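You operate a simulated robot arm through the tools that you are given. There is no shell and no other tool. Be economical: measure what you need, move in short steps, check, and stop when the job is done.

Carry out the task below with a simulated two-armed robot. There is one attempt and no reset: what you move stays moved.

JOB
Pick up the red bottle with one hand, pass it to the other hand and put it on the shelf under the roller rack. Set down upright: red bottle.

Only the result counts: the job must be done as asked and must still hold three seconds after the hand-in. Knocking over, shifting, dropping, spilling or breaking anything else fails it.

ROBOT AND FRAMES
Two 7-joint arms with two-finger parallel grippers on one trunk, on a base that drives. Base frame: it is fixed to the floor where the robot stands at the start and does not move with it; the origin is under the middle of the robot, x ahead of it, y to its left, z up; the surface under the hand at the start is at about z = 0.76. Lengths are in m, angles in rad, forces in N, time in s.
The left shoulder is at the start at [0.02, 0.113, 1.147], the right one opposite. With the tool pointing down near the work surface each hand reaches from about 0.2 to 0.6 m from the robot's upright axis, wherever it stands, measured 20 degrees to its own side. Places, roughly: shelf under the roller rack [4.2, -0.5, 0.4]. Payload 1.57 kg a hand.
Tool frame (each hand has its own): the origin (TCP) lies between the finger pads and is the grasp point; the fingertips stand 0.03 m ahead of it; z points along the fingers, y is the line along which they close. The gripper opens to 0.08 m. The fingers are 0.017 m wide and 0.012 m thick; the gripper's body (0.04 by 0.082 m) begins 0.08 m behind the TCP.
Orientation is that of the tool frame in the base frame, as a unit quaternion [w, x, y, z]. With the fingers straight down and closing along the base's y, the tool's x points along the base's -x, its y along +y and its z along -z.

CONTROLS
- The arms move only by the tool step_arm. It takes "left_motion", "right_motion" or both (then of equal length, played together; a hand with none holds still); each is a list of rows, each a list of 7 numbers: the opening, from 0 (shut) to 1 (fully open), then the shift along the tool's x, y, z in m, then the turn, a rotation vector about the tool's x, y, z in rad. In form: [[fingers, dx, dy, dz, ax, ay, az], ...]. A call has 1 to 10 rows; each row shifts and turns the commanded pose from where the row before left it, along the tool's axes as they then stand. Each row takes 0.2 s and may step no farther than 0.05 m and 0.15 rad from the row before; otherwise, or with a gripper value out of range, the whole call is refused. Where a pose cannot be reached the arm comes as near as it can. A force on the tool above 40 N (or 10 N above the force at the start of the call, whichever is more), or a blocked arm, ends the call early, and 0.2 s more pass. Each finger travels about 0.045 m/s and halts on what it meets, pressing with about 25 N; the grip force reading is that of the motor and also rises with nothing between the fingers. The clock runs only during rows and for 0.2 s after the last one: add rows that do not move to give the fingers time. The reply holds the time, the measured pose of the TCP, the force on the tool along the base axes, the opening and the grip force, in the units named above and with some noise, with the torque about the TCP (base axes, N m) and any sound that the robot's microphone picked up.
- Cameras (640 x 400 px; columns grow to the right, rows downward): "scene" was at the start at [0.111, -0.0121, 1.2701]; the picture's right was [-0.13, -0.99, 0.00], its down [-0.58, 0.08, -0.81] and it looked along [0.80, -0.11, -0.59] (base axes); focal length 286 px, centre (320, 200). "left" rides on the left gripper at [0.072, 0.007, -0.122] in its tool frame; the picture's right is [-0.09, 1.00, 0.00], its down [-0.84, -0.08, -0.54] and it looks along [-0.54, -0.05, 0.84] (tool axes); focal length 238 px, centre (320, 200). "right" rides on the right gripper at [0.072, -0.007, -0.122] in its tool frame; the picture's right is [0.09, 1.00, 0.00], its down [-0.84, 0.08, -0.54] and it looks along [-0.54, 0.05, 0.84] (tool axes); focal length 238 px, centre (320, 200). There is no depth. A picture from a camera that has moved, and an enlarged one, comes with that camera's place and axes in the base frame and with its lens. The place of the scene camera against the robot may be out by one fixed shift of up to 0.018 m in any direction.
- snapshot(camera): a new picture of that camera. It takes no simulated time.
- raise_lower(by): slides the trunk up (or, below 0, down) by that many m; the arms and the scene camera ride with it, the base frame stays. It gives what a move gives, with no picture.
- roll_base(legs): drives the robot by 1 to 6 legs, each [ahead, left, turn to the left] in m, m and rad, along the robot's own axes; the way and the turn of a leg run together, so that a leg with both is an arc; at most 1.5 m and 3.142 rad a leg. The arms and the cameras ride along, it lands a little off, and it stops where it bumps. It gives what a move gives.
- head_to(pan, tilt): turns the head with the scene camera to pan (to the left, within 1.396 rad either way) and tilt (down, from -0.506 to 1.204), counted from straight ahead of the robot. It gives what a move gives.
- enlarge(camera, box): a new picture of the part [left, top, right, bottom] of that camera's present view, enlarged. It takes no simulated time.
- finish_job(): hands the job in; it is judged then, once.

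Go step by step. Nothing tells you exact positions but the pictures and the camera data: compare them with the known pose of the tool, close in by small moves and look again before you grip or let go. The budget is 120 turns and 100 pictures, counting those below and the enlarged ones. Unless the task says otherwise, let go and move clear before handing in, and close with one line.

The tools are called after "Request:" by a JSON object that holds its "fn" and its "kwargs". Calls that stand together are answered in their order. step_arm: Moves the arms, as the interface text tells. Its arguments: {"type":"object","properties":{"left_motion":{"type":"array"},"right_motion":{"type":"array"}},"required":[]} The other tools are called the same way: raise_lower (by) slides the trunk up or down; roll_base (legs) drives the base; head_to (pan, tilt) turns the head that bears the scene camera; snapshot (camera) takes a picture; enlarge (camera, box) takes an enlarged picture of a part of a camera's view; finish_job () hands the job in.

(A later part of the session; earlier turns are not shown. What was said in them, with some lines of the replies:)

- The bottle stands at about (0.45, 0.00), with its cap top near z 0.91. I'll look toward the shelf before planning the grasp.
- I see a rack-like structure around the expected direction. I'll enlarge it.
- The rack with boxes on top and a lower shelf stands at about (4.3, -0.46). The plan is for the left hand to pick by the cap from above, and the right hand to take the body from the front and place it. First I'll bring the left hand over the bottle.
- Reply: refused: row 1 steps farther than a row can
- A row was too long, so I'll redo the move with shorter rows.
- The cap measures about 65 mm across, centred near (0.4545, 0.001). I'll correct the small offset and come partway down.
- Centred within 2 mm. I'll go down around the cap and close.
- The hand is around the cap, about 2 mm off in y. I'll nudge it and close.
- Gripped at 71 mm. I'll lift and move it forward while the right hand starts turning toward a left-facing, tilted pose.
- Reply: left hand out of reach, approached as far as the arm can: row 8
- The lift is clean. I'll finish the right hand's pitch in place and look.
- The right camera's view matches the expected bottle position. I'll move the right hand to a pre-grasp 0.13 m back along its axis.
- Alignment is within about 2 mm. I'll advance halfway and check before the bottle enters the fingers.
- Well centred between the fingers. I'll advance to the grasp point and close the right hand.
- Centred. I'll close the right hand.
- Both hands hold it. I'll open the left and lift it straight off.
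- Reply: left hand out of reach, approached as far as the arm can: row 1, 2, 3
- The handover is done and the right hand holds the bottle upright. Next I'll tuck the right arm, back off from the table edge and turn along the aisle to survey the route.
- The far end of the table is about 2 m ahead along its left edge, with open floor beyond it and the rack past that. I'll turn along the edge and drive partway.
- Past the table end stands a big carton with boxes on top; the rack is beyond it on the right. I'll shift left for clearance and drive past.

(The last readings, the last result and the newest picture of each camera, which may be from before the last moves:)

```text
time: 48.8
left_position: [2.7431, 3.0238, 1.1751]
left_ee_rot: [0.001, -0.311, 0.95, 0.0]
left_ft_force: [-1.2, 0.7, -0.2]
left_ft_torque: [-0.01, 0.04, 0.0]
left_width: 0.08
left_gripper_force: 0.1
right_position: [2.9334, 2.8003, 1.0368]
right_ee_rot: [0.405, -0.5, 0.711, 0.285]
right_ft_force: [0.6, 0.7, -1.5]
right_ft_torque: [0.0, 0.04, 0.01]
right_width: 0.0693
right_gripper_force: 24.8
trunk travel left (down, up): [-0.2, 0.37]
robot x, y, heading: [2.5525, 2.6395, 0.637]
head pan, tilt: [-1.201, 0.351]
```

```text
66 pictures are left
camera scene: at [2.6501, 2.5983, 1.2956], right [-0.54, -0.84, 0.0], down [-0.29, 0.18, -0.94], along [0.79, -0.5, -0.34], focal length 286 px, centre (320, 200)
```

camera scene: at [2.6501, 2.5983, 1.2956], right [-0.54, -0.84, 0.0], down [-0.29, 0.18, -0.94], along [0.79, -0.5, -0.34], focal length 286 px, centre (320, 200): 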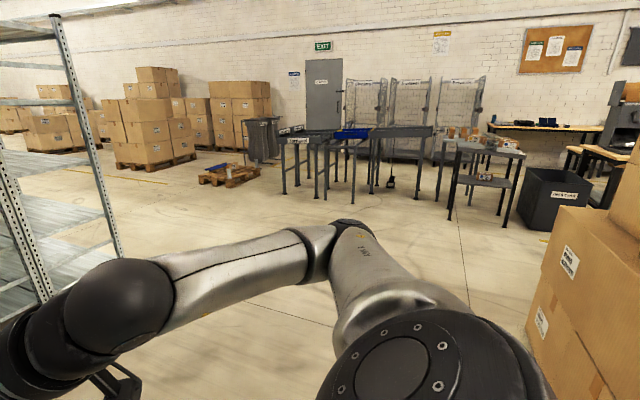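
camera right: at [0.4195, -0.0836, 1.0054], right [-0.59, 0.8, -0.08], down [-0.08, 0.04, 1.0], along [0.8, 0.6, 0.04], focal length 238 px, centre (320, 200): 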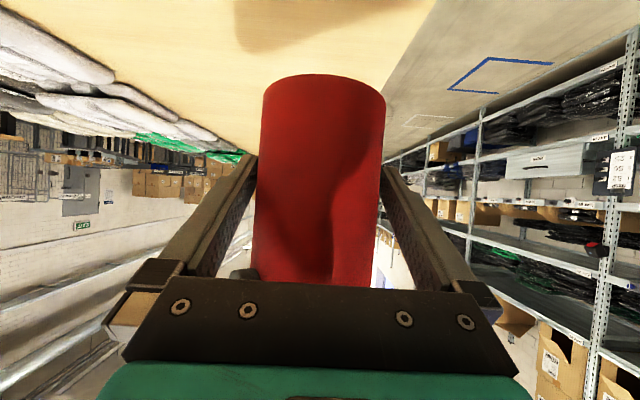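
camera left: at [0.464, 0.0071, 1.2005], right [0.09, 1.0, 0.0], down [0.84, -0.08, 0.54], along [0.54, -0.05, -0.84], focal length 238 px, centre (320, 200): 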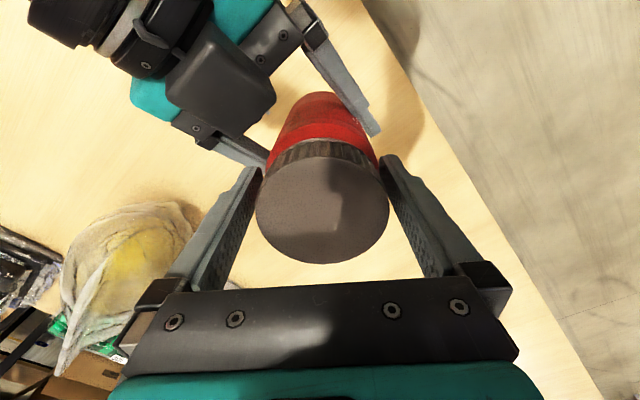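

Request:
{"fn": "enlarge", "kwargs": {"camera": "scene", "box": [390, 100, 580, 240]}}

```text
2.86 times, centred on (485, 170) of scene
camera zoom: at [2.6501, 2.5983, 1.2956], right [-0.54, -0.84, 0.0], down [-0.29, 0.18, -0.94], along [0.79, -0.5, -0.34], focal length 817 px, centre (-151, 286)
```

zoom: 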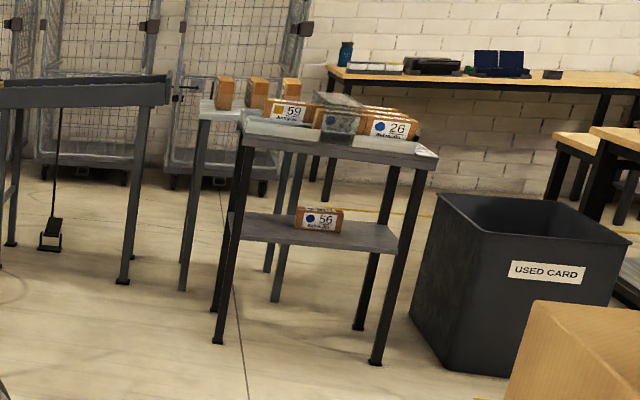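

The rack stands about 0.54 m wide with its open front facing me, its centre near (4.22, -0.47), and a small box at the back of its lower shelf. I'll move a little further ahead, turn right to face it, and approach.

Request:
{"fn": "roll_base", "kwargs": {"legs": [[0.2, 0, 0], [0, 0, -1.56], [1.2, 0, 0]]}}

Request:
{"fn": "head_to", "kwargs": {"pan": -0.2, "tilt": 0.45}}

Request:
{"fn": "snapshot", "kwargs": {"camera": "scene"}}

```text
time: 59.9
left_position: [3.8205, 1.6218, 1.1749]
left_ee_rot: [0.0, 0.444, 0.896, 0.0]
left_ft_force: [0.2, -0.5, -0.1]
left_ft_torque: [0.01, -0.02, 0.01]
left_width: 0.08
left_gripper_force: 0.1
right_position: [3.6031, 1.4292, 1.0363]
right_ee_rot: [0.488, 0.142, 0.857, -0.081]
right_ft_force: [-0.6, 0.1, -1.9]
right_ft_torque: [-0.02, 0.02, 0.03]
right_width: 0.069
right_gripper_force: 25.4
trunk travel left (down, up): [-0.2, 0.37]
robot x, y, heading: [3.4412, 1.8108, -0.922]
head pan, tilt: [-1.201, 0.351]
```

```text
time: 61.1
left_position: [3.8208, 1.6223, 1.1751]
left_ee_rot: [0.001, 0.444, 0.896, 0.0]
left_ft_force: [0.7, -0.2, 0.1]
left_ft_torque: [-0.02, 0.01, -0.02]
left_width: 0.08
left_gripper_force: 0.1
right_position: [3.6022, 1.4284, 1.0358]
right_ee_rot: [0.488, 0.142, 0.857, -0.08]
right_ft_force: [-0.2, -0.4, -2.4]
right_ft_torque: [0.01, 0.03, 0.01]
right_width: 0.0689
right_gripper_force: 25.0
trunk travel left (down, up): [-0.2, 0.37]
robot x, y, heading: [3.4387, 1.8091, -0.92]
head pan, tilt: [-0.201, 0.45]
```

```text
64 pictures are left
camera scene: at [3.4977, 1.7183, 1.2864], right [-0.9, -0.43, 0.0], down [-0.19, 0.39, -0.9], along [0.39, -0.81, -0.44], focal length 286 px, centre (320, 200)
```

scene: 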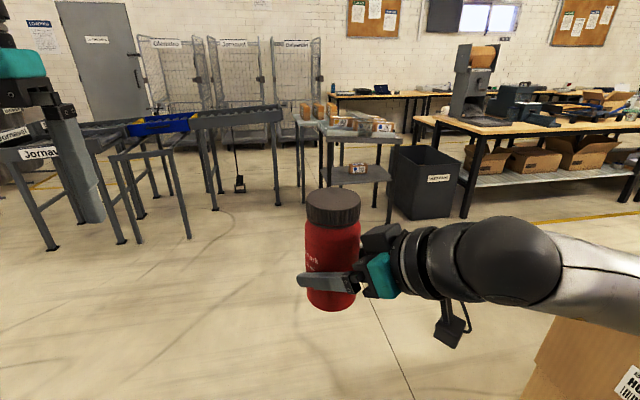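

Clear floor up to the rack. I'll go forward 1.0, then right 0.55 to line up, and look again.

Request:
{"fn": "roll_base", "kwargs": {"legs": [[1.0, 0, 0], [0, -0.55, 0]]}}

Request:
{"fn": "head_to", "kwargs": {"pan": 0.0, "tilt": 0.6}}

Request:
{"fn": "snapshot", "kwargs": {"camera": "scene"}}

```text
time: 69.0
left_position: [3.9782, 0.5075, 1.1756]
left_ee_rot: [0.0, 0.442, 0.897, -0.001]
left_ft_force: [0.2, -0.6, 0.3]
left_ft_torque: [0.03, -0.01, 0.0]
left_width: 0.0801
left_gripper_force: 0.0
right_position: [3.7574, 0.3138, 1.0358]
right_ee_rot: [0.488, 0.141, 0.858, -0.08]
right_ft_force: [-0.6, 0.3, -2.7]
right_ft_torque: [-0.01, -0.01, 0.02]
right_width: 0.069
right_gripper_force: 25.5
trunk travel left (down, up): [-0.2, 0.37]
robot x, y, heading: [3.5918, 0.6913, -0.915]
head pan, tilt: [-0.201, 0.45]
```

```text
time: 69.7
left_position: [3.9763, 0.5092, 1.1753]
left_ee_rot: [-0.001, 0.443, 0.897, -0.001]
left_ft_force: [-1.0, 0.4, -0.2]
left_ft_torque: [0.01, -0.02, -0.01]
left_width: 0.08
left_gripper_force: 0.0
right_position: [3.7585, 0.3142, 1.0352]
right_ee_rot: [0.488, 0.141, 0.858, -0.079]
right_ft_force: [0.2, -0.1, -3.0]
right_ft_torque: [0.04, -0.03, 0.0]
right_width: 0.0687
right_gripper_force: 25.1
trunk travel left (down, up): [-0.2, 0.37]
robot x, y, heading: [3.5919, 0.6978, -0.916]
head pan, tilt: [0.0, 0.6]
```

```text
63 pictures are left
camera scene: at [3.6669, 0.6152, 1.2728], right [-0.79, -0.61, 0.0], down [-0.34, 0.45, -0.83], along [0.5, -0.66, -0.56], focal length 286 px, centre (320, 200)
```

scene: 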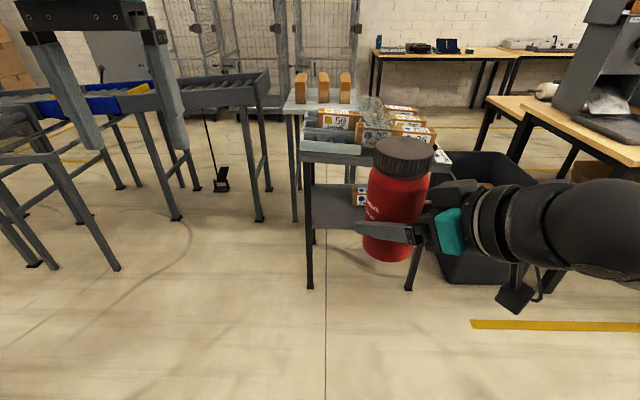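

I'm facing the rack. In open space I'll lower the trunk, bring the bottle down in front, and tuck the left hand back.

Request:
{"fn": "raise_lower", "kwargs": {"by": -0.19}}

Request:
{"fn": "step_arm", "kwargs": {"right_motion": [[0.2, 0.035, 0, 0.02, 0, 0, 0], [0.2, 0.035, 0, 0.02, 0, 0, 0], [0.2, 0.035, 0, 0.02, 0, 0, 0], [0.2, 0.035, 0, 0.02, 0, 0, 0]], "left_motion": [[1, 0.03, 0.02, -0.02, 0, 0, 0], [1, 0.03, 0.02, -0.02, 0, 0, 0], [1, 0.03, 0.02, -0.02, 0, 0, 0], [1, 0.02, 0.02, -0.02, 0, 0, 0]]}}

```text
time: 71.8
left_position: [3.9776, 0.5078, 0.9853]
left_ee_rot: [-0.001, 0.442, 0.897, 0.0]
left_ft_force: [0.8, -0.2, -0.4]
left_ft_torque: [-0.02, -0.04, 0.0]
left_width: 0.0799
left_gripper_force: 0.1
right_position: [3.758, 0.3141, 0.8451]
right_ee_rot: [0.488, 0.141, 0.858, -0.081]
right_ft_force: [0.0, 0.7, -1.3]
right_ft_torque: [-0.01, -0.01, 0.02]
right_width: 0.0687
right_gripper_force: 24.4
trunk travel left (down, up): [-0.01, 0.56]
robot x, y, heading: [3.5934, 0.6907, -0.917]
head pan, tilt: [0.0, 0.6]
```

```text
time: 72.8
left_position: [3.9724, 0.6443, 1.0664]
left_ee_rot: [0.001, 0.442, 0.897, -0.001]
left_ft_force: [0.2, -0.8, 0.2]
left_ft_torque: [0.0, 0.02, 0.03]
left_width: 0.08
left_gripper_force: 0.0
right_position: [3.7553, 0.3144, 0.6829]
right_ee_rot: [0.489, 0.142, 0.857, -0.082]
right_ft_force: [0.6, -0.4, -2.0]
right_ft_torque: [0.01, 0.03, 0.02]
right_width: 0.0689
right_gripper_force: 24.8
trunk travel left (down, up): [-0.01, 0.56]
robot x, y, heading: [3.5922, 0.6934, -0.916]
head pan, tilt: [0.0, 0.6]
```

Now I'll yaw the right tool to point straight at the rack, then reach down and forward.

Request:
{"fn": "step_arm", "kwargs": {"right_motion": [[0.2, 0, 0, 0, 0.1263, 0, 0.0747], [0.2, 0, 0, 0, 0.1263, 0, 0.0747], [0.2, 0, 0, 0, 0.1263, 0, 0.0747], [0.2, 0, 0, 0, 0.1263, 0, 0.0747], [0.2, 0.0123, 0, 0.0421, 0, 0, 0], [0.2, 0.0123, 0, 0.0421, 0, 0, 0], [0.2, 0.0123, 0, 0.0421, 0, 0, 0], [0.2, 0.0123, 0, 0.0421, 0, 0, 0]]}}

Request:
{"fn": "snapshot", "kwargs": {"camera": "scene"}}

Request:
{"fn": "snapshot", "kwargs": {"camera": "right"}}

```text
time: 74.6
left_position: [3.9721, 0.6433, 1.067]
left_ee_rot: [-0.001, 0.441, 0.897, -0.001]
left_ft_force: [-0.1, -0.5, 0.4]
left_ft_torque: [-0.02, 0.01, -0.02]
left_width: 0.0801
left_gripper_force: 0.2
right_position: [3.7652, 0.3038, 0.6675]
right_ee_rot: [0.479, 0.222, 0.841, -0.123]
right_ft_force: [0.1, 0.3, -2.1]
right_ft_torque: [0.03, 0.02, 0.02]
right_width: 0.069
right_gripper_force: 25.2
right hand out of reach, approached as far as the arm can: row 2, 3, 4, 5, 6, 7, 8
trunk travel left (down, up): [-0.01, 0.56]
robot x, y, heading: [3.5908, 0.6961, -0.915]
head pan, tilt: [0.0, 0.6]
```

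```text
62 pictures are left
camera scene: at [3.667, 0.6153, 1.0828], right [-0.79, -0.61, 0.0], down [-0.34, 0.45, -0.83], along [0.5, -0.66, -0.56], focal length 286 px, centre (320, 200)
```

scene: 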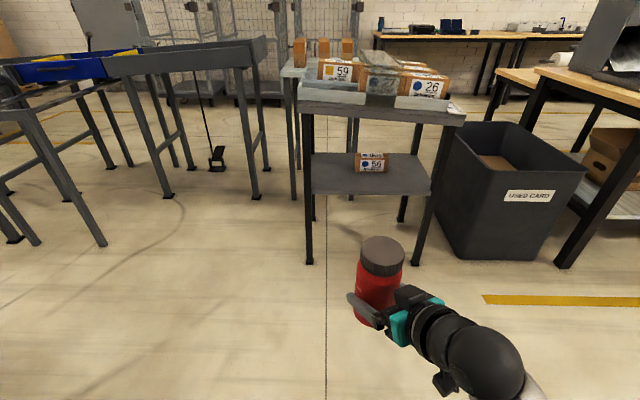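

```text
61 pictures are left
camera right: at [3.6403, 0.3688, 0.6687], right [0.45, 0.89, -0.07], down [0.0, 0.08, 1.0], along [0.89, -0.45, 0.03], focal length 238 px, centre (320, 200)
```

right: 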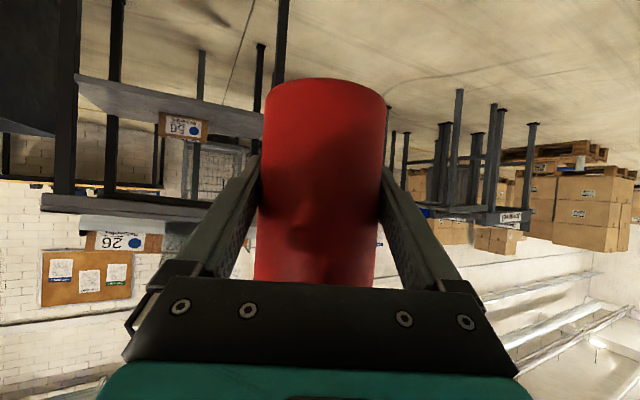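

The wrist ran into a limit while yawing this close to the body. I'll ease the yaw back a bit and reach forward and down first.

Request:
{"fn": "step_arm", "kwargs": {"right_motion": [[0.2, 0, 0, 0, -0.086, 0, -0.051], [0.2, 0.0137, -0.016, 0.0421, 0, 0, 0], [0.2, 0.0137, -0.016, 0.0421, 0, 0, 0], [0.2, 0.0137, -0.016, 0.0421, 0, 0, 0]]}}

```text
time: 75.6
left_position: [3.9712, 0.6432, 1.0662]
left_ee_rot: [0.0, 0.443, 0.897, -0.001]
left_ft_force: [-0.4, -0.1, -0.4]
left_ft_torque: [-0.04, 0.01, 0.01]
left_width: 0.0801
left_gripper_force: 0.1
right_position: [3.8242, 0.2248, 0.5697]
right_ee_rot: [0.485, 0.181, 0.849, -0.102]
right_ft_force: [-0.1, 0.1, -1.9]
right_ft_torque: [0.01, -0.01, 0.02]
right_width: 0.0688
right_gripper_force: 24.8
trunk travel left (down, up): [-0.01, 0.56]
robot x, y, heading: [3.5908, 0.6952, -0.919]
head pan, tilt: [0.0, 0.6]
```

Request:
{"fn": "step_arm", "kwargs": {"right_motion": [[0.2, 0, 0, 0, 0.1263, 0, 0.0747], [0.2, 0, 0, 0, 0.1263, 0, 0.0747], [0.2, 0.0225, 0, 0.0134, 0, 0, 0], [0.2, 0.0225, 0, 0.0134, 0, 0, 0]]}}

Request:
{"fn": "snapshot", "kwargs": {"camera": "scene"}}

```text
time: 76.6
left_position: [3.9715, 0.6427, 1.0666]
left_ee_rot: [0.0, 0.443, 0.896, -0.001]
left_ft_force: [0.2, -0.2, -0.1]
left_ft_torque: [0.01, 0.0, 0.02]
left_width: 0.0797
left_gripper_force: 0.0
right_position: [3.8256, 0.2255, 0.5175]
right_ee_rot: [0.476, 0.242, 0.835, -0.133]
right_ft_force: [0.8, -0.6, -1.8]
right_ft_torque: [0.0, 0.03, 0.0]
right_width: 0.069
right_gripper_force: 25.0
right hand out of reach, approached as far as the arm can: row 2
trunk travel left (down, up): [-0.01, 0.56]
robot x, y, heading: [3.5923, 0.6941, -0.92]
head pan, tilt: [0.0, 0.6]
```

```text
60 pictures are left
camera scene: at [3.667, 0.6153, 1.0828], right [-0.79, -0.61, 0.0], down [-0.34, 0.45, -0.83], along [0.5, -0.66, -0.57], focal length 286 px, centre (320, 200)
```

scene: 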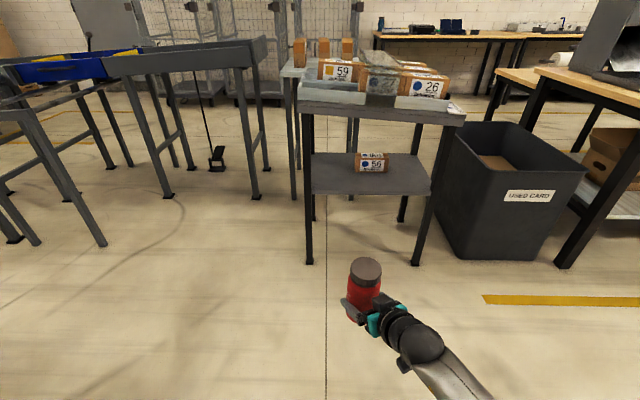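

The pose works at bottle-setting height. I'll zoom in on the shelf to measure it.

Request:
{"fn": "enlarge", "kwargs": {"camera": "scene", "box": [280, 90, 480, 270]}}

```text
2.22 times, centred on (380, 180) of scene
camera zoom: at [3.667, 0.6153, 1.0828], right [-0.79, -0.61, 0.0], down [-0.34, 0.45, -0.83], along [0.5, -0.66, -0.57], focal length 635 px, centre (187, 244)
```

zoom: 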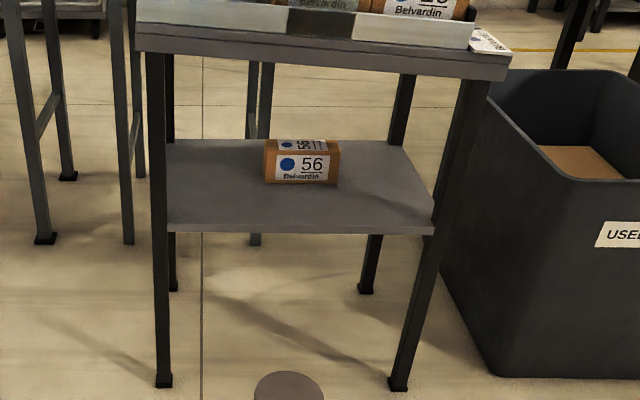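

The shelf front is about 1.02 m ahead of the camera at z≈0.42–0.44, and its left half is free. I'll raise slightly for clearance and drive to just outside the front edge.

Request:
{"fn": "raise_lower", "kwargs": {"by": 0.02}}

Request:
{"fn": "roll_base", "kwargs": {"legs": [[0.47, 0.02, 0]]}}

Request:
{"fn": "head_to", "kwargs": {"pan": -0.1, "tilt": 0.85}}

Request:
{"fn": "snapshot", "kwargs": {"camera": "scene"}}

Request:
{"fn": "snapshot", "kwargs": {"camera": "right"}}

```text
time: 77.3
left_position: [3.9719, 0.6431, 1.0865]
left_ee_rot: [-0.001, 0.443, 0.897, -0.001]
left_ft_force: [0.0, -0.2, -0.2]
left_ft_torque: [0.02, 0.02, 0.01]
left_width: 0.0796
left_gripper_force: 0.1
right_position: [3.8248, 0.2261, 0.5366]
right_ee_rot: [0.475, 0.242, 0.835, -0.132]
right_ft_force: [-0.1, 0.2, -1.4]
right_ft_torque: [0.01, 0.06, -0.01]
right_width: 0.0688
right_gripper_force: 25.4
trunk travel left (down, up): [-0.03, 0.54]
robot x, y, heading: [3.5925, 0.6934, -0.918]
head pan, tilt: [0.0, 0.6]
```

```text
time: 80.1
left_position: [4.2719, 0.2769, 1.086]
left_ee_rot: [-0.001, 0.447, 0.895, -0.001]
left_ft_force: [0.0, -0.3, 0.2]
left_ft_torque: [-0.02, 0.01, 0.01]
left_width: 0.0801
left_gripper_force: 0.0
right_position: [4.1234, -0.14, 0.5365]
right_ee_rot: [0.476, 0.245, 0.834, -0.134]
right_ft_force: [0.0, -0.6, -1.0]
right_ft_torque: [0.05, 0.01, -0.01]
right_width: 0.0691
right_gripper_force: 24.8
trunk travel left (down, up): [-0.03, 0.54]
robot x, y, heading: [3.8949, 0.3303, -0.926]
head pan, tilt: [0.0, 0.6]
```

```text
time: 80.9
left_position: [4.2726, 0.2769, 1.0861]
left_ee_rot: [0.0, 0.446, 0.895, -0.001]
left_ft_force: [-0.7, 0.8, -1.0]
left_ft_torque: [0.0, 0.02, -0.02]
left_width: 0.0803
left_gripper_force: 0.2
right_position: [4.1224, -0.1402, 0.5369]
right_ee_rot: [0.475, 0.245, 0.835, -0.134]
right_ft_force: [0.2, 0.5, -2.5]
right_ft_torque: [0.01, 0.01, 0.0]
right_width: 0.0689
right_gripper_force: 25.0
trunk travel left (down, up): [-0.03, 0.54]
robot x, y, heading: [3.8901, 0.3298, -0.925]
head pan, tilt: [-0.099, 0.85]
```

```text
58 pictures are left
camera scene: at [3.9546, 0.2553, 1.082], right [-0.85, -0.52, 0.0], down [-0.39, 0.64, -0.66], along [0.34, -0.56, -0.75], focal length 286 px, centre (320, 200)
```

scene: 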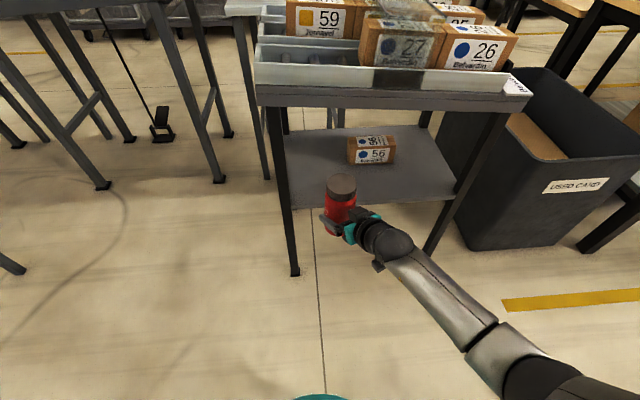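

```text
57 pictures are left
camera right: at [4.0001, -0.0692, 0.5378], right [0.49, 0.87, -0.07], down [0.01, 0.08, 1.0], along [0.87, -0.49, 0.03], focal length 238 px, centre (320, 200)
```

right: 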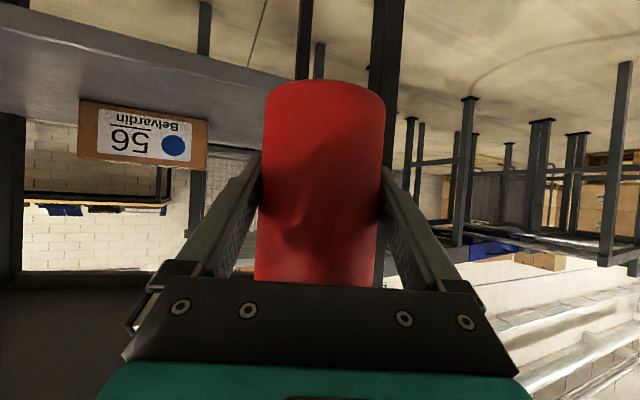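

The bottle is about 0.13 m outside the front edge and laterally well placed between the left leg and the box. I'll drive forward 0.13 so the bottle's front just passes the edge.

Request:
{"fn": "roll_base", "kwargs": {"legs": [[0.13, 0.01, 0]]}}

Request:
{"fn": "snapshot", "kwargs": {"camera": "scene"}}

Request:
{"fn": "enlarge", "kwargs": {"camera": "scene", "box": [240, 100, 480, 280]}}

Request:
{"fn": "snapshot", "kwargs": {"camera": "right"}}

```text
time: 82.1
left_position: [4.3586, 0.1817, 1.0872]
left_ee_rot: [0.0, 0.445, 0.895, -0.001]
left_ft_force: [0.3, 0.1, 0.1]
left_ft_torque: [0.0, 0.0, 0.02]
left_width: 0.08
left_gripper_force: 0.1
right_position: [4.2086, -0.2369, 0.5368]
right_ee_rot: [0.475, 0.244, 0.835, -0.134]
right_ft_force: [0.6, -1.1, -1.5]
right_ft_torque: [0.01, 0.0, -0.01]
right_width: 0.0685
right_gripper_force: 25.0
trunk travel left (down, up): [-0.03, 0.54]
robot x, y, heading: [3.9771, 0.2333, -0.927]
head pan, tilt: [-0.099, 0.85]
```

```text
56 pictures are left
camera scene: at [4.0402, 0.1582, 1.0819], right [-0.85, -0.52, 0.0], down [-0.39, 0.64, -0.66], along [0.34, -0.56, -0.75], focal length 286 px, centre (320, 200)
```

scene: 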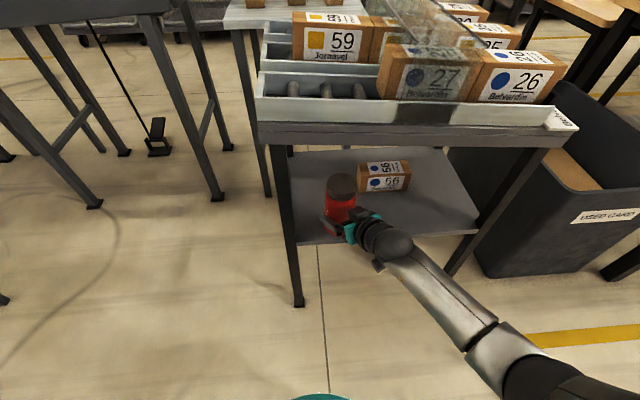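

```text
2.22 times, centred on (360, 190) of scene
camera zoom: at [4.0402, 0.1582, 1.0819], right [-0.85, -0.52, 0.0], down [-0.39, 0.64, -0.66], along [0.34, -0.56, -0.75], focal length 635 px, centre (231, 222)
```

zoom: 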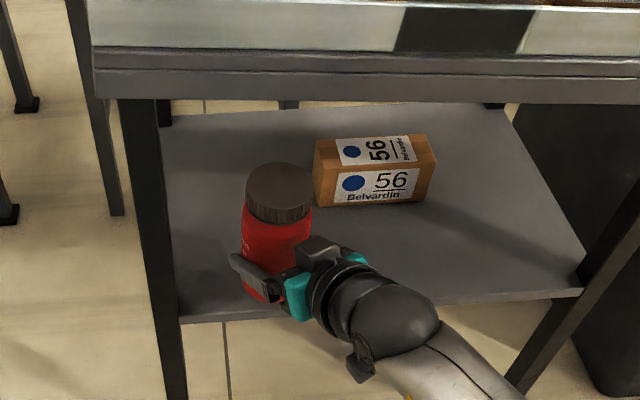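

```text
54 pictures are left
camera right: at [4.0859, -0.1663, 0.5378], right [0.49, 0.87, -0.07], down [0.01, 0.08, 1.0], along [0.87, -0.49, 0.03], focal length 238 px, centre (320, 200)
```

right: 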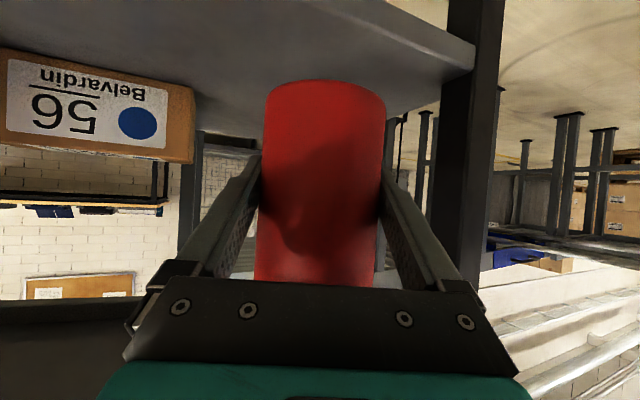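

The right camera puts the shelf top at z≈0.433, with the bottle base about 5 cm above it. I'll push the bottle 0.10 m in with the arm.

Request:
{"fn": "step_arm", "kwargs": {"right_motion": [[0.2, -0.0161, -0.0115, 0.0268, 0, 0, 0], [0.2, -0.0161, -0.0115, 0.0268, 0, 0, 0], [0.2, -0.0161, -0.0115, 0.0268, 0, 0, 0]]}}

Request:
{"fn": "enlarge", "kwargs": {"camera": "scene", "box": [240, 100, 480, 280]}}

Request:
{"fn": "snapshot", "kwargs": {"camera": "right"}}

```text
time: 82.9
left_position: [4.3594, 0.1796, 1.0865]
left_ee_rot: [-0.001, 0.445, 0.895, -0.001]
left_ft_force: [-0.2, -0.2, -0.2]
left_ft_torque: [0.02, -0.02, -0.01]
left_width: 0.08
left_gripper_force: 0.0
right_position: [4.2687, -0.3166, 0.536]
right_ee_rot: [0.475, 0.244, 0.835, -0.133]
right_ft_force: [-0.2, 0.9, -1.2]
right_ft_torque: [-0.02, 0.02, 0.0]
right_width: 0.0692
right_gripper_force: 25.0
trunk travel left (down, up): [-0.03, 0.54]
robot x, y, heading: [3.9804, 0.2345, -0.924]
head pan, tilt: [-0.099, 0.85]
```

```text
2.22 times, centred on (360, 190) of scene
camera zoom: at [4.0403, 0.1583, 1.0819], right [-0.85, -0.52, 0.0], down [-0.39, 0.64, -0.66], along [0.34, -0.56, -0.75], focal length 635 px, centre (231, 222)
```

zoom: 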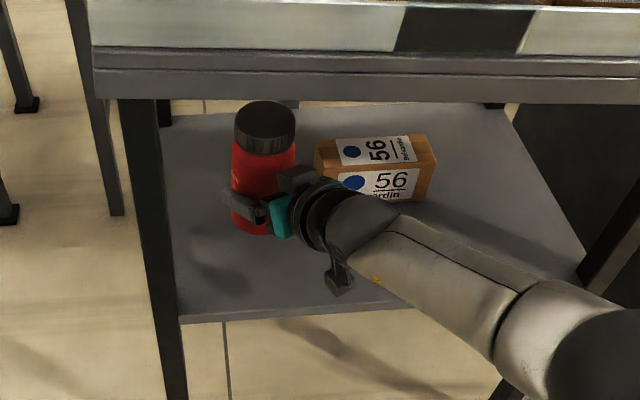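

```text
52 pictures are left
camera right: at [4.1468, -0.2459, 0.5375], right [0.49, 0.87, -0.07], down [0.01, 0.08, 1.0], along [0.87, -0.49, 0.03], focal length 238 px, centre (320, 200)
```

right: 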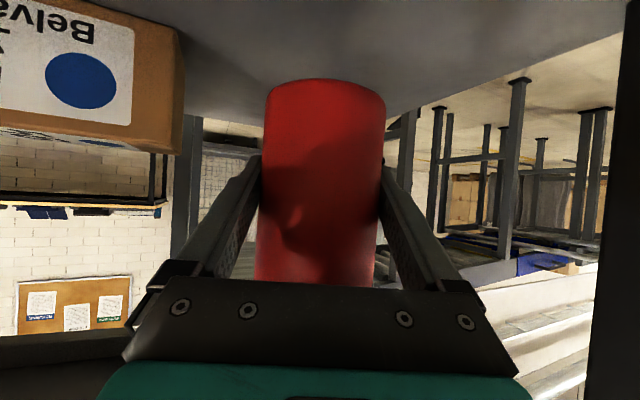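

Bottle is over the shelf, clear of leg and box. I'll lower it.

Request:
{"fn": "step_arm", "kwargs": {"right_motion": [[0.2, 0.0103, 0, 0.0062, 0, 0, 0], [0.2, 0.0103, 0, 0.0062, 0, 0, 0], [0.2, 0.0086, 0, 0.0051, 0, 0, 0]]}}

Request:
{"fn": "snapshot", "kwargs": {"camera": "right"}}

Request:
{"fn": "enlarge", "kwargs": {"camera": "scene", "box": [280, 120, 420, 225]}}

```text
time: 83.7
left_position: [4.3596, 0.1794, 1.0863]
left_ee_rot: [0.0, 0.445, 0.896, -0.002]
left_ft_force: [-0.2, 0.2, -0.3]
left_ft_torque: [-0.01, -0.02, 0.04]
left_width: 0.0802
left_gripper_force: 0.1
right_position: [4.2672, -0.317, 0.5034]
right_ee_rot: [0.476, 0.245, 0.834, -0.133]
right_ft_force: [-0.2, -0.5, -1.2]
right_ft_torque: [0.02, 0.0, -0.03]
right_width: 0.0687
right_gripper_force: 24.8
trunk travel left (down, up): [-0.03, 0.54]
robot x, y, heading: [3.9781, 0.2333, -0.924]
head pan, tilt: [-0.099, 0.85]
```

```text
51 pictures are left
camera right: at [4.1456, -0.2463, 0.5041], right [0.49, 0.87, -0.07], down [0.01, 0.08, 1.0], along [0.87, -0.49, 0.03], focal length 238 px, centre (320, 200)
```

right: 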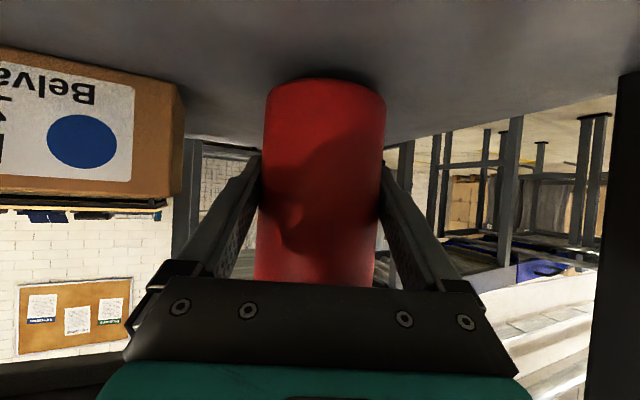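

```text
3.81 times, centred on (350, 172) of scene
camera zoom: at [4.0402, 0.1582, 1.0819], right [-0.85, -0.52, 0.0], down [-0.39, 0.64, -0.66], along [0.34, -0.56, -0.75], focal length 1089 px, centre (206, 305)
```

zoom: 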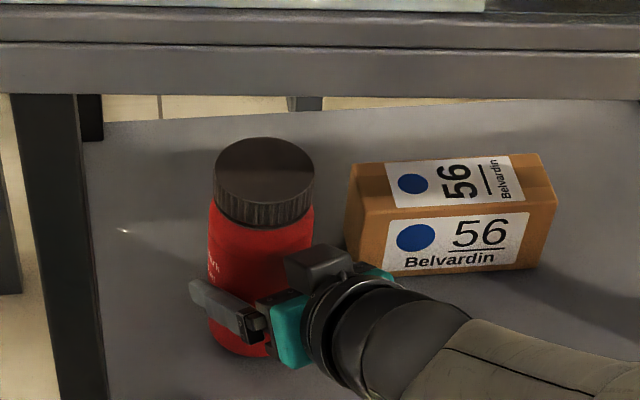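

Request:
{"fn": "step_arm", "kwargs": {"right_motion": [[0.2, 0.0034, 0, 0.0021, 0, 0, 0], [0.2, 0.0034, 0, 0.0021, 0, 0, 0]]}}

```text
time: 84.3
left_position: [4.359, 0.1811, 1.0857]
left_ee_rot: [-0.001, 0.445, 0.895, -0.001]
left_ft_force: [-0.6, 1.0, -0.5]
left_ft_torque: [0.06, 0.0, -0.04]
left_width: 0.0798
left_gripper_force: 0.0
right_position: [4.2688, -0.3152, 0.5011]
right_ee_rot: [0.475, 0.245, 0.834, -0.134]
right_ft_force: [0.0, 0.0, -2.3]
right_ft_torque: [-0.02, 0.04, 0.02]
right_width: 0.0688
right_gripper_force: 25.0
right hand out of reach, approached as far as the arm can: row 2
trunk travel left (down, up): [-0.03, 0.54]
robot x, y, heading: [3.9806, 0.2335, -0.923]
head pan, tilt: [-0.099, 0.85]
```

The arm is at its limit, so I'll continue down with the trunk in small steps.

Request:
{"fn": "raise_lower", "kwargs": {"by": -0.006}}

Request:
{"fn": "raise_lower", "kwargs": {"by": -0.004}}

Request:
{"fn": "snapshot", "kwargs": {"camera": "right"}}

```text
time: 84.9
left_position: [4.3581, 0.1794, 1.0805]
left_ee_rot: [0.0, 0.446, 0.895, -0.001]
left_ft_force: [0.0, 0.2, 0.2]
left_ft_torque: [-0.02, 0.0, 0.01]
left_width: 0.08
left_gripper_force: 0.1
right_position: [4.269, -0.3159, 0.495]
right_ee_rot: [0.476, 0.245, 0.834, -0.134]
right_ft_force: [0.3, -1.4, 5.6]
right_ft_torque: [-0.08, 0.11, 0.03]
right_width: 0.069
right_gripper_force: 25.1
trunk travel left (down, up): [-0.024, 0.546]
robot x, y, heading: [3.9805, 0.2329, -0.929]
head pan, tilt: [-0.099, 0.85]
```

```text
time: 85.4
left_position: [4.3577, 0.1813, 1.0773]
left_ee_rot: [0.0, 0.446, 0.895, -0.001]
left_ft_force: [0.1, 0.0, 0.3]
left_ft_torque: [0.03, 0.01, -0.01]
left_width: 0.0798
left_gripper_force: 0.0
right_position: [4.271, -0.3161, 0.493]
right_ee_rot: [0.479, 0.244, 0.832, -0.136]
right_ft_force: [-3.5, 1.5, 24.5]
right_ft_torque: [-0.3, 0.03, 0.03]
right_width: 0.0689
right_gripper_force: 25.0
trunk travel left (down, up): [-0.02, 0.55]
robot x, y, heading: [3.9783, 0.2314, -0.921]
head pan, tilt: [-0.099, 0.85]
```

```text
49 pictures are left
camera right: at [4.1474, -0.2459, 0.4937], right [0.49, 0.87, -0.07], down [0.0, 0.08, 1.0], along [0.87, -0.49, 0.04], focal length 238 px, centre (320, 200)
```

right: 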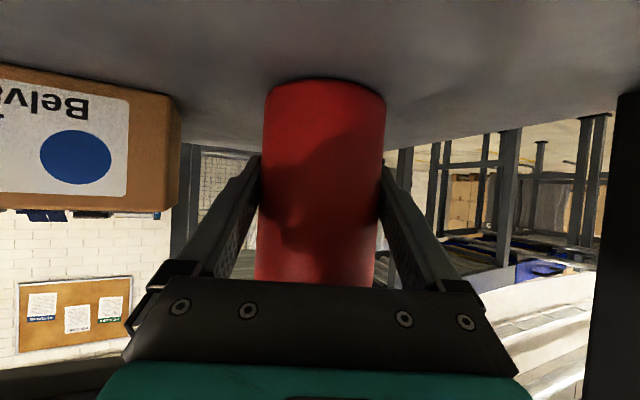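

The bottle is on the shelf, pressing at 24 N. I'll relieve it a little, then open.

Request:
{"fn": "raise_lower", "kwargs": {"by": 0.003}}

Request:
{"fn": "step_arm", "kwargs": {"right_motion": [[0.4, 0, 0, 0, 0, 0, 0], [0.85, 0, 0, 0, 0, 0, 0], [1, 0, 0, 0, 0, 0, 0], [1, 0, 0, 0, 0, 0, 0], [1, 0, 0, 0, 0, 0, 0]]}}

Request:
{"fn": "snapshot", "kwargs": {"camera": "right"}}

Request:
{"fn": "enlarge", "kwargs": {"camera": "scene", "box": [280, 120, 420, 225]}}

```text
time: 85.9
left_position: [4.3578, 0.1807, 1.0796]
left_ee_rot: [0.0, 0.445, 0.895, -0.002]
left_ft_force: [0.2, 0.4, -0.3]
left_ft_torque: [-0.01, 0.0, 0.0]
left_width: 0.0799
left_gripper_force: 0.1
right_position: [4.2696, -0.3151, 0.4933]
right_ee_rot: [0.476, 0.244, 0.834, -0.134]
right_ft_force: [3.5, -2.5, 12.8]
right_ft_torque: [-0.48, -0.44, 0.0]
right_width: 0.0688
right_gripper_force: 24.6
trunk travel left (down, up): [-0.023, 0.547]
robot x, y, heading: [3.9789, 0.2336, -0.925]
head pan, tilt: [-0.099, 0.85]
```

```text
time: 87.1
left_position: [4.358, 0.1796, 1.0801]
left_ee_rot: [-0.001, 0.446, 0.895, -0.001]
left_ft_force: [-0.9, 0.1, -0.2]
left_ft_torque: [0.01, 0.0, -0.04]
left_width: 0.0799
left_gripper_force: 0.0
right_position: [4.2685, -0.3163, 0.4919]
right_ee_rot: [0.475, 0.245, 0.835, -0.134]
right_ft_force: [-0.2, 0.7, -0.1]
right_ft_torque: [0.01, -0.05, 0.01]
right_width: 0.0801
right_gripper_force: 0.0
trunk travel left (down, up): [-0.023, 0.547]
robot x, y, heading: [3.9798, 0.2355, -0.927]
head pan, tilt: [-0.099, 0.85]
```

```text
48 pictures are left
camera right: at [4.1459, -0.2451, 0.4932], right [0.49, 0.87, -0.07], down [0.01, 0.08, 1.0], along [0.87, -0.49, 0.03], focal length 238 px, centre (320, 200)
```

right: 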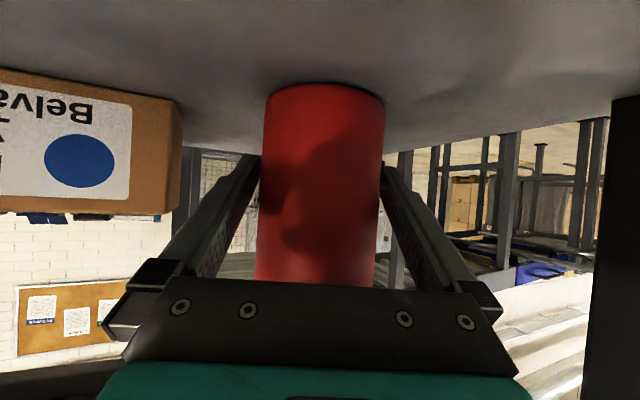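

```text
3.81 times, centred on (350, 172) of scene
camera zoom: at [4.0401, 0.1583, 1.0749], right [-0.85, -0.52, 0.0], down [-0.39, 0.64, -0.66], along [0.34, -0.56, -0.75], focal length 1089 px, centre (206, 305)
```

zoom: 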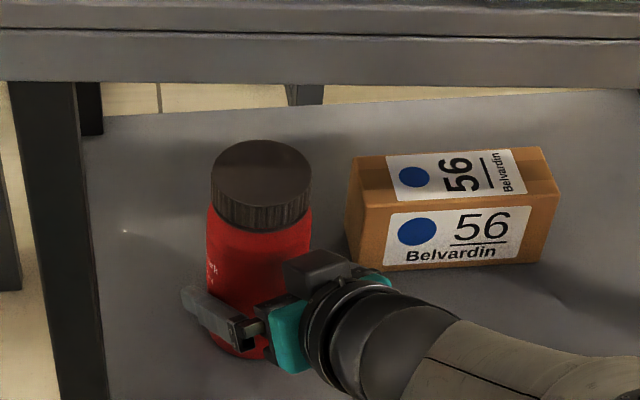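

Released and standing. I'll withdraw along the tool axis.

Request:
{"fn": "step_arm", "kwargs": {"right_motion": [[1, 0, 0, -0.015, 0, 0, 0], [1, 0, 0, -0.02, 0, 0, 0], [1, 0, 0, -0.025, 0, 0, 0], [1, 0, 0, -0.03, 0, 0, 0], [1, 0, 0, -0.03, 0, 0, 0]]}}

Request:
{"fn": "snapshot", "kwargs": {"camera": "right"}}

Request:
{"fn": "enlarge", "kwargs": {"camera": "scene", "box": [240, 100, 480, 280]}}

```text
time: 88.3
left_position: [4.3597, 0.1797, 1.0797]
left_ee_rot: [-0.001, 0.446, 0.895, -0.001]
left_ft_force: [-0.4, 0.4, -0.8]
left_ft_torque: [-0.01, 0.0, -0.01]
left_width: 0.08
left_gripper_force: 0.1
right_position: [4.2694, -0.315, 0.4923]
right_ee_rot: [0.474, 0.245, 0.835, -0.134]
right_ft_force: [0.7, -0.2, 0.3]
right_ft_torque: [0.0, -0.03, 0.0]
right_width: 0.0799
right_gripper_force: 0.1
right hand out of reach, approached as far as the arm can: row 1, 2, 3, 4, 5
trunk travel left (down, up): [-0.023, 0.547]
robot x, y, heading: [3.9769, 0.233, -0.927]
head pan, tilt: [-0.099, 0.85]
```

```text
46 pictures are left
camera right: at [4.1461, -0.2451, 0.4933], right [0.49, 0.87, -0.07], down [0.01, 0.08, 1.0], along [0.87, -0.49, 0.03], focal length 238 px, centre (320, 200)
```

right: 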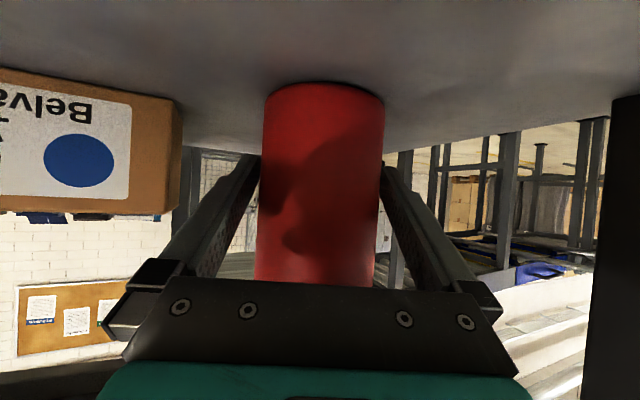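

```text
2.22 times, centred on (360, 190) of scene
camera zoom: at [4.0401, 0.1583, 1.0749], right [-0.85, -0.52, 0.0], down [-0.39, 0.64, -0.66], along [0.34, -0.56, -0.75], focal length 635 px, centre (231, 222)
```

zoom: 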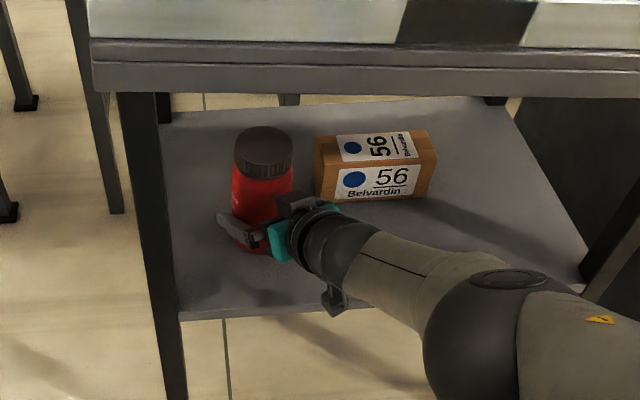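

The arm is stuck at the same wrist limit. I'll yaw slightly left about the bottle to free it, as before, then withdraw a short way.

Request:
{"fn": "step_arm", "kwargs": {"right_motion": [[1, 0, 0, 0, -0.052, 0, -0.031], [1, 0, 0, 0, -0.052, 0, -0.031], [1, 0, 0, -0.015, 0, 0, 0], [1, 0, 0, -0.015, 0, 0, 0]]}}

Request:
{"fn": "snapshot", "kwargs": {"camera": "right"}}

```text
time: 89.3
left_position: [4.3577, 0.1795, 1.08]
left_ee_rot: [0.0, 0.445, 0.895, 0.0]
left_ft_force: [-0.3, 0.8, 0.1]
left_ft_torque: [0.03, 0.05, -0.04]
left_width: 0.0801
left_gripper_force: 0.0
right_position: [4.2537, -0.3008, 0.519]
right_ee_rot: [0.483, 0.193, 0.847, -0.106]
right_ft_force: [-0.1, 0.3, 0.2]
right_ft_torque: [-0.01, 0.01, 0.01]
right_width: 0.08
right_gripper_force: 0.0
right hand out of reach, approached as far as the arm can: row 1
trunk travel left (down, up): [-0.023, 0.547]
robot x, y, heading: [3.9753, 0.2365, -0.923]
head pan, tilt: [-0.099, 0.85]
```

```text
44 pictures are left
camera right: at [4.1222, -0.2457, 0.5196], right [0.38, 0.92, -0.07], down [0.0, 0.08, 1.0], along [0.92, -0.38, 0.03], focal length 238 px, centre (320, 200)
```

right: 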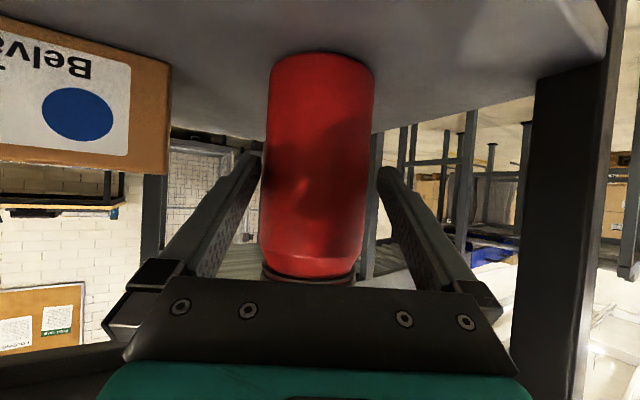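

Free now, with the bottle still centred and upright. I'll continue withdrawing.

Request:
{"fn": "step_arm", "kwargs": {"right_motion": [[1, 0, 0, -0.02, 0, 0, 0], [1, 0, 0, -0.025, 0, 0, 0], [1, 0, 0, -0.025, 0, 0, 0]]}}

Request:
{"fn": "snapshot", "kwargs": {"camera": "right"}}

Request:
{"fn": "enlarge", "kwargs": {"camera": "scene", "box": [240, 100, 480, 280]}}

```text
time: 90.1
left_position: [4.358, 0.18, 1.0788]
left_ee_rot: [0.0, 0.445, 0.895, -0.001]
left_ft_force: [-0.4, -0.2, 0.3]
left_ft_torque: [0.02, -0.01, 0.03]
left_width: 0.0799
left_gripper_force: 0.0
right_position: [4.1957, -0.2745, 0.5542]
right_ee_rot: [0.482, 0.193, 0.848, -0.105]
right_ft_force: [0.2, -1.4, 0.2]
right_ft_torque: [0.0, -0.02, 0.01]
right_width: 0.0801
right_gripper_force: 0.1
trunk travel left (down, up): [-0.023, 0.547]
robot x, y, heading: [3.9792, 0.2342, -0.924]
head pan, tilt: [-0.099, 0.85]
```

```text
43 pictures are left
camera right: at [4.0667, -0.2197, 0.5552], right [0.39, 0.92, -0.07], down [0.0, 0.08, 1.0], along [0.92, -0.38, 0.03], focal length 238 px, centre (320, 200)
```

right: 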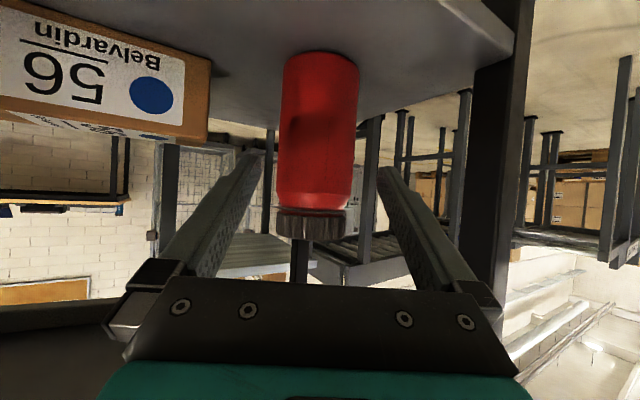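

```text
2.22 times, centred on (360, 190) of scene
camera zoom: at [4.0401, 0.1583, 1.0749], right [-0.85, -0.52, 0.0], down [-0.39, 0.64, -0.66], along [0.34, -0.56, -0.75], focal length 635 px, centre (231, 222)
```

zoom: 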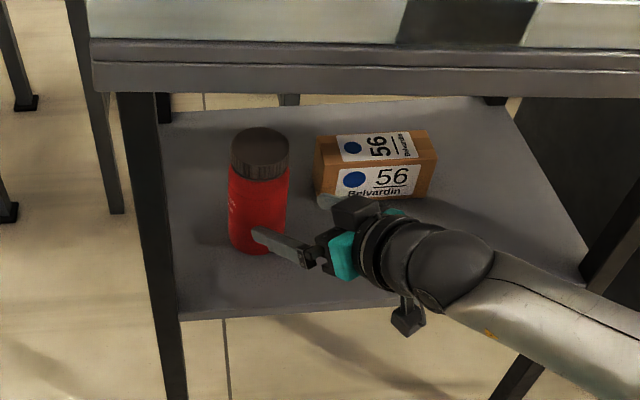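

Fingers are nearly clear of the bottle. I'll back the base straight away and check.

Request:
{"fn": "roll_base", "kwargs": {"legs": [[-0.35, 0, 0]]}}

Request:
{"fn": "snapshot", "kwargs": {"camera": "scene"}}

Request:
{"fn": "enlarge", "kwargs": {"camera": "scene", "box": [240, 20, 440, 170]}}

```text
time: 92.4
left_position: [4.1486, 0.4563, 1.0789]
left_ee_rot: [0.0, 0.447, 0.895, -0.001]
left_ft_force: [-1.2, -0.2, -0.3]
left_ft_torque: [-0.03, 0.01, -0.05]
left_width: 0.0801
left_gripper_force: 0.1
right_position: [3.9879, 0.0007, 0.5544]
right_ee_rot: [0.483, 0.193, 0.848, -0.105]
right_ft_force: [0.1, -0.5, -0.8]
right_ft_torque: [-0.02, 0.01, 0.04]
right_width: 0.08
right_gripper_force: 0.1
trunk travel left (down, up): [-0.023, 0.547]
robot x, y, heading: [3.7726, 0.5093, -0.928]
head pan, tilt: [-0.099, 0.85]
```

```text
41 pictures are left
camera scene: at [3.8317, 0.4346, 1.0749], right [-0.85, -0.52, 0.0], down [-0.39, 0.64, -0.66], along [0.34, -0.56, -0.75], focal length 286 px, centre (320, 200)
```

scene: 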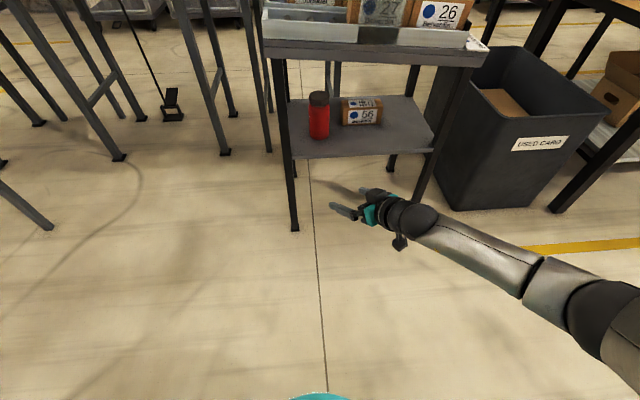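

```text
2.67 times, centred on (340, 95) of scene
camera zoom: at [3.8317, 0.4346, 1.0749], right [-0.85, -0.52, 0.0], down [-0.39, 0.64, -0.66], along [0.34, -0.56, -0.75], focal length 762 px, centre (267, 480)
```

zoom: 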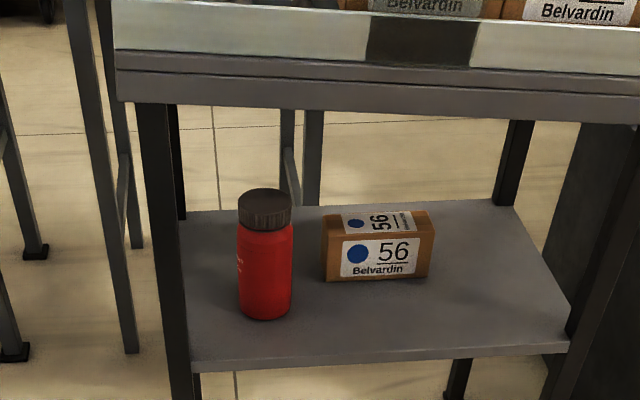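

The bottle stands upright on the shelf, the small box is untouched, and both hands are clear. I'm handing in.

Request:
{"fn": "finish_job", "kwargs": {}}

```text
The job is handed in.
```

The left hand picked up the red bottle and passed it to the right, which set it upright on the shelf under the roller rack; nothing else appeared disturbed in the final pictures.
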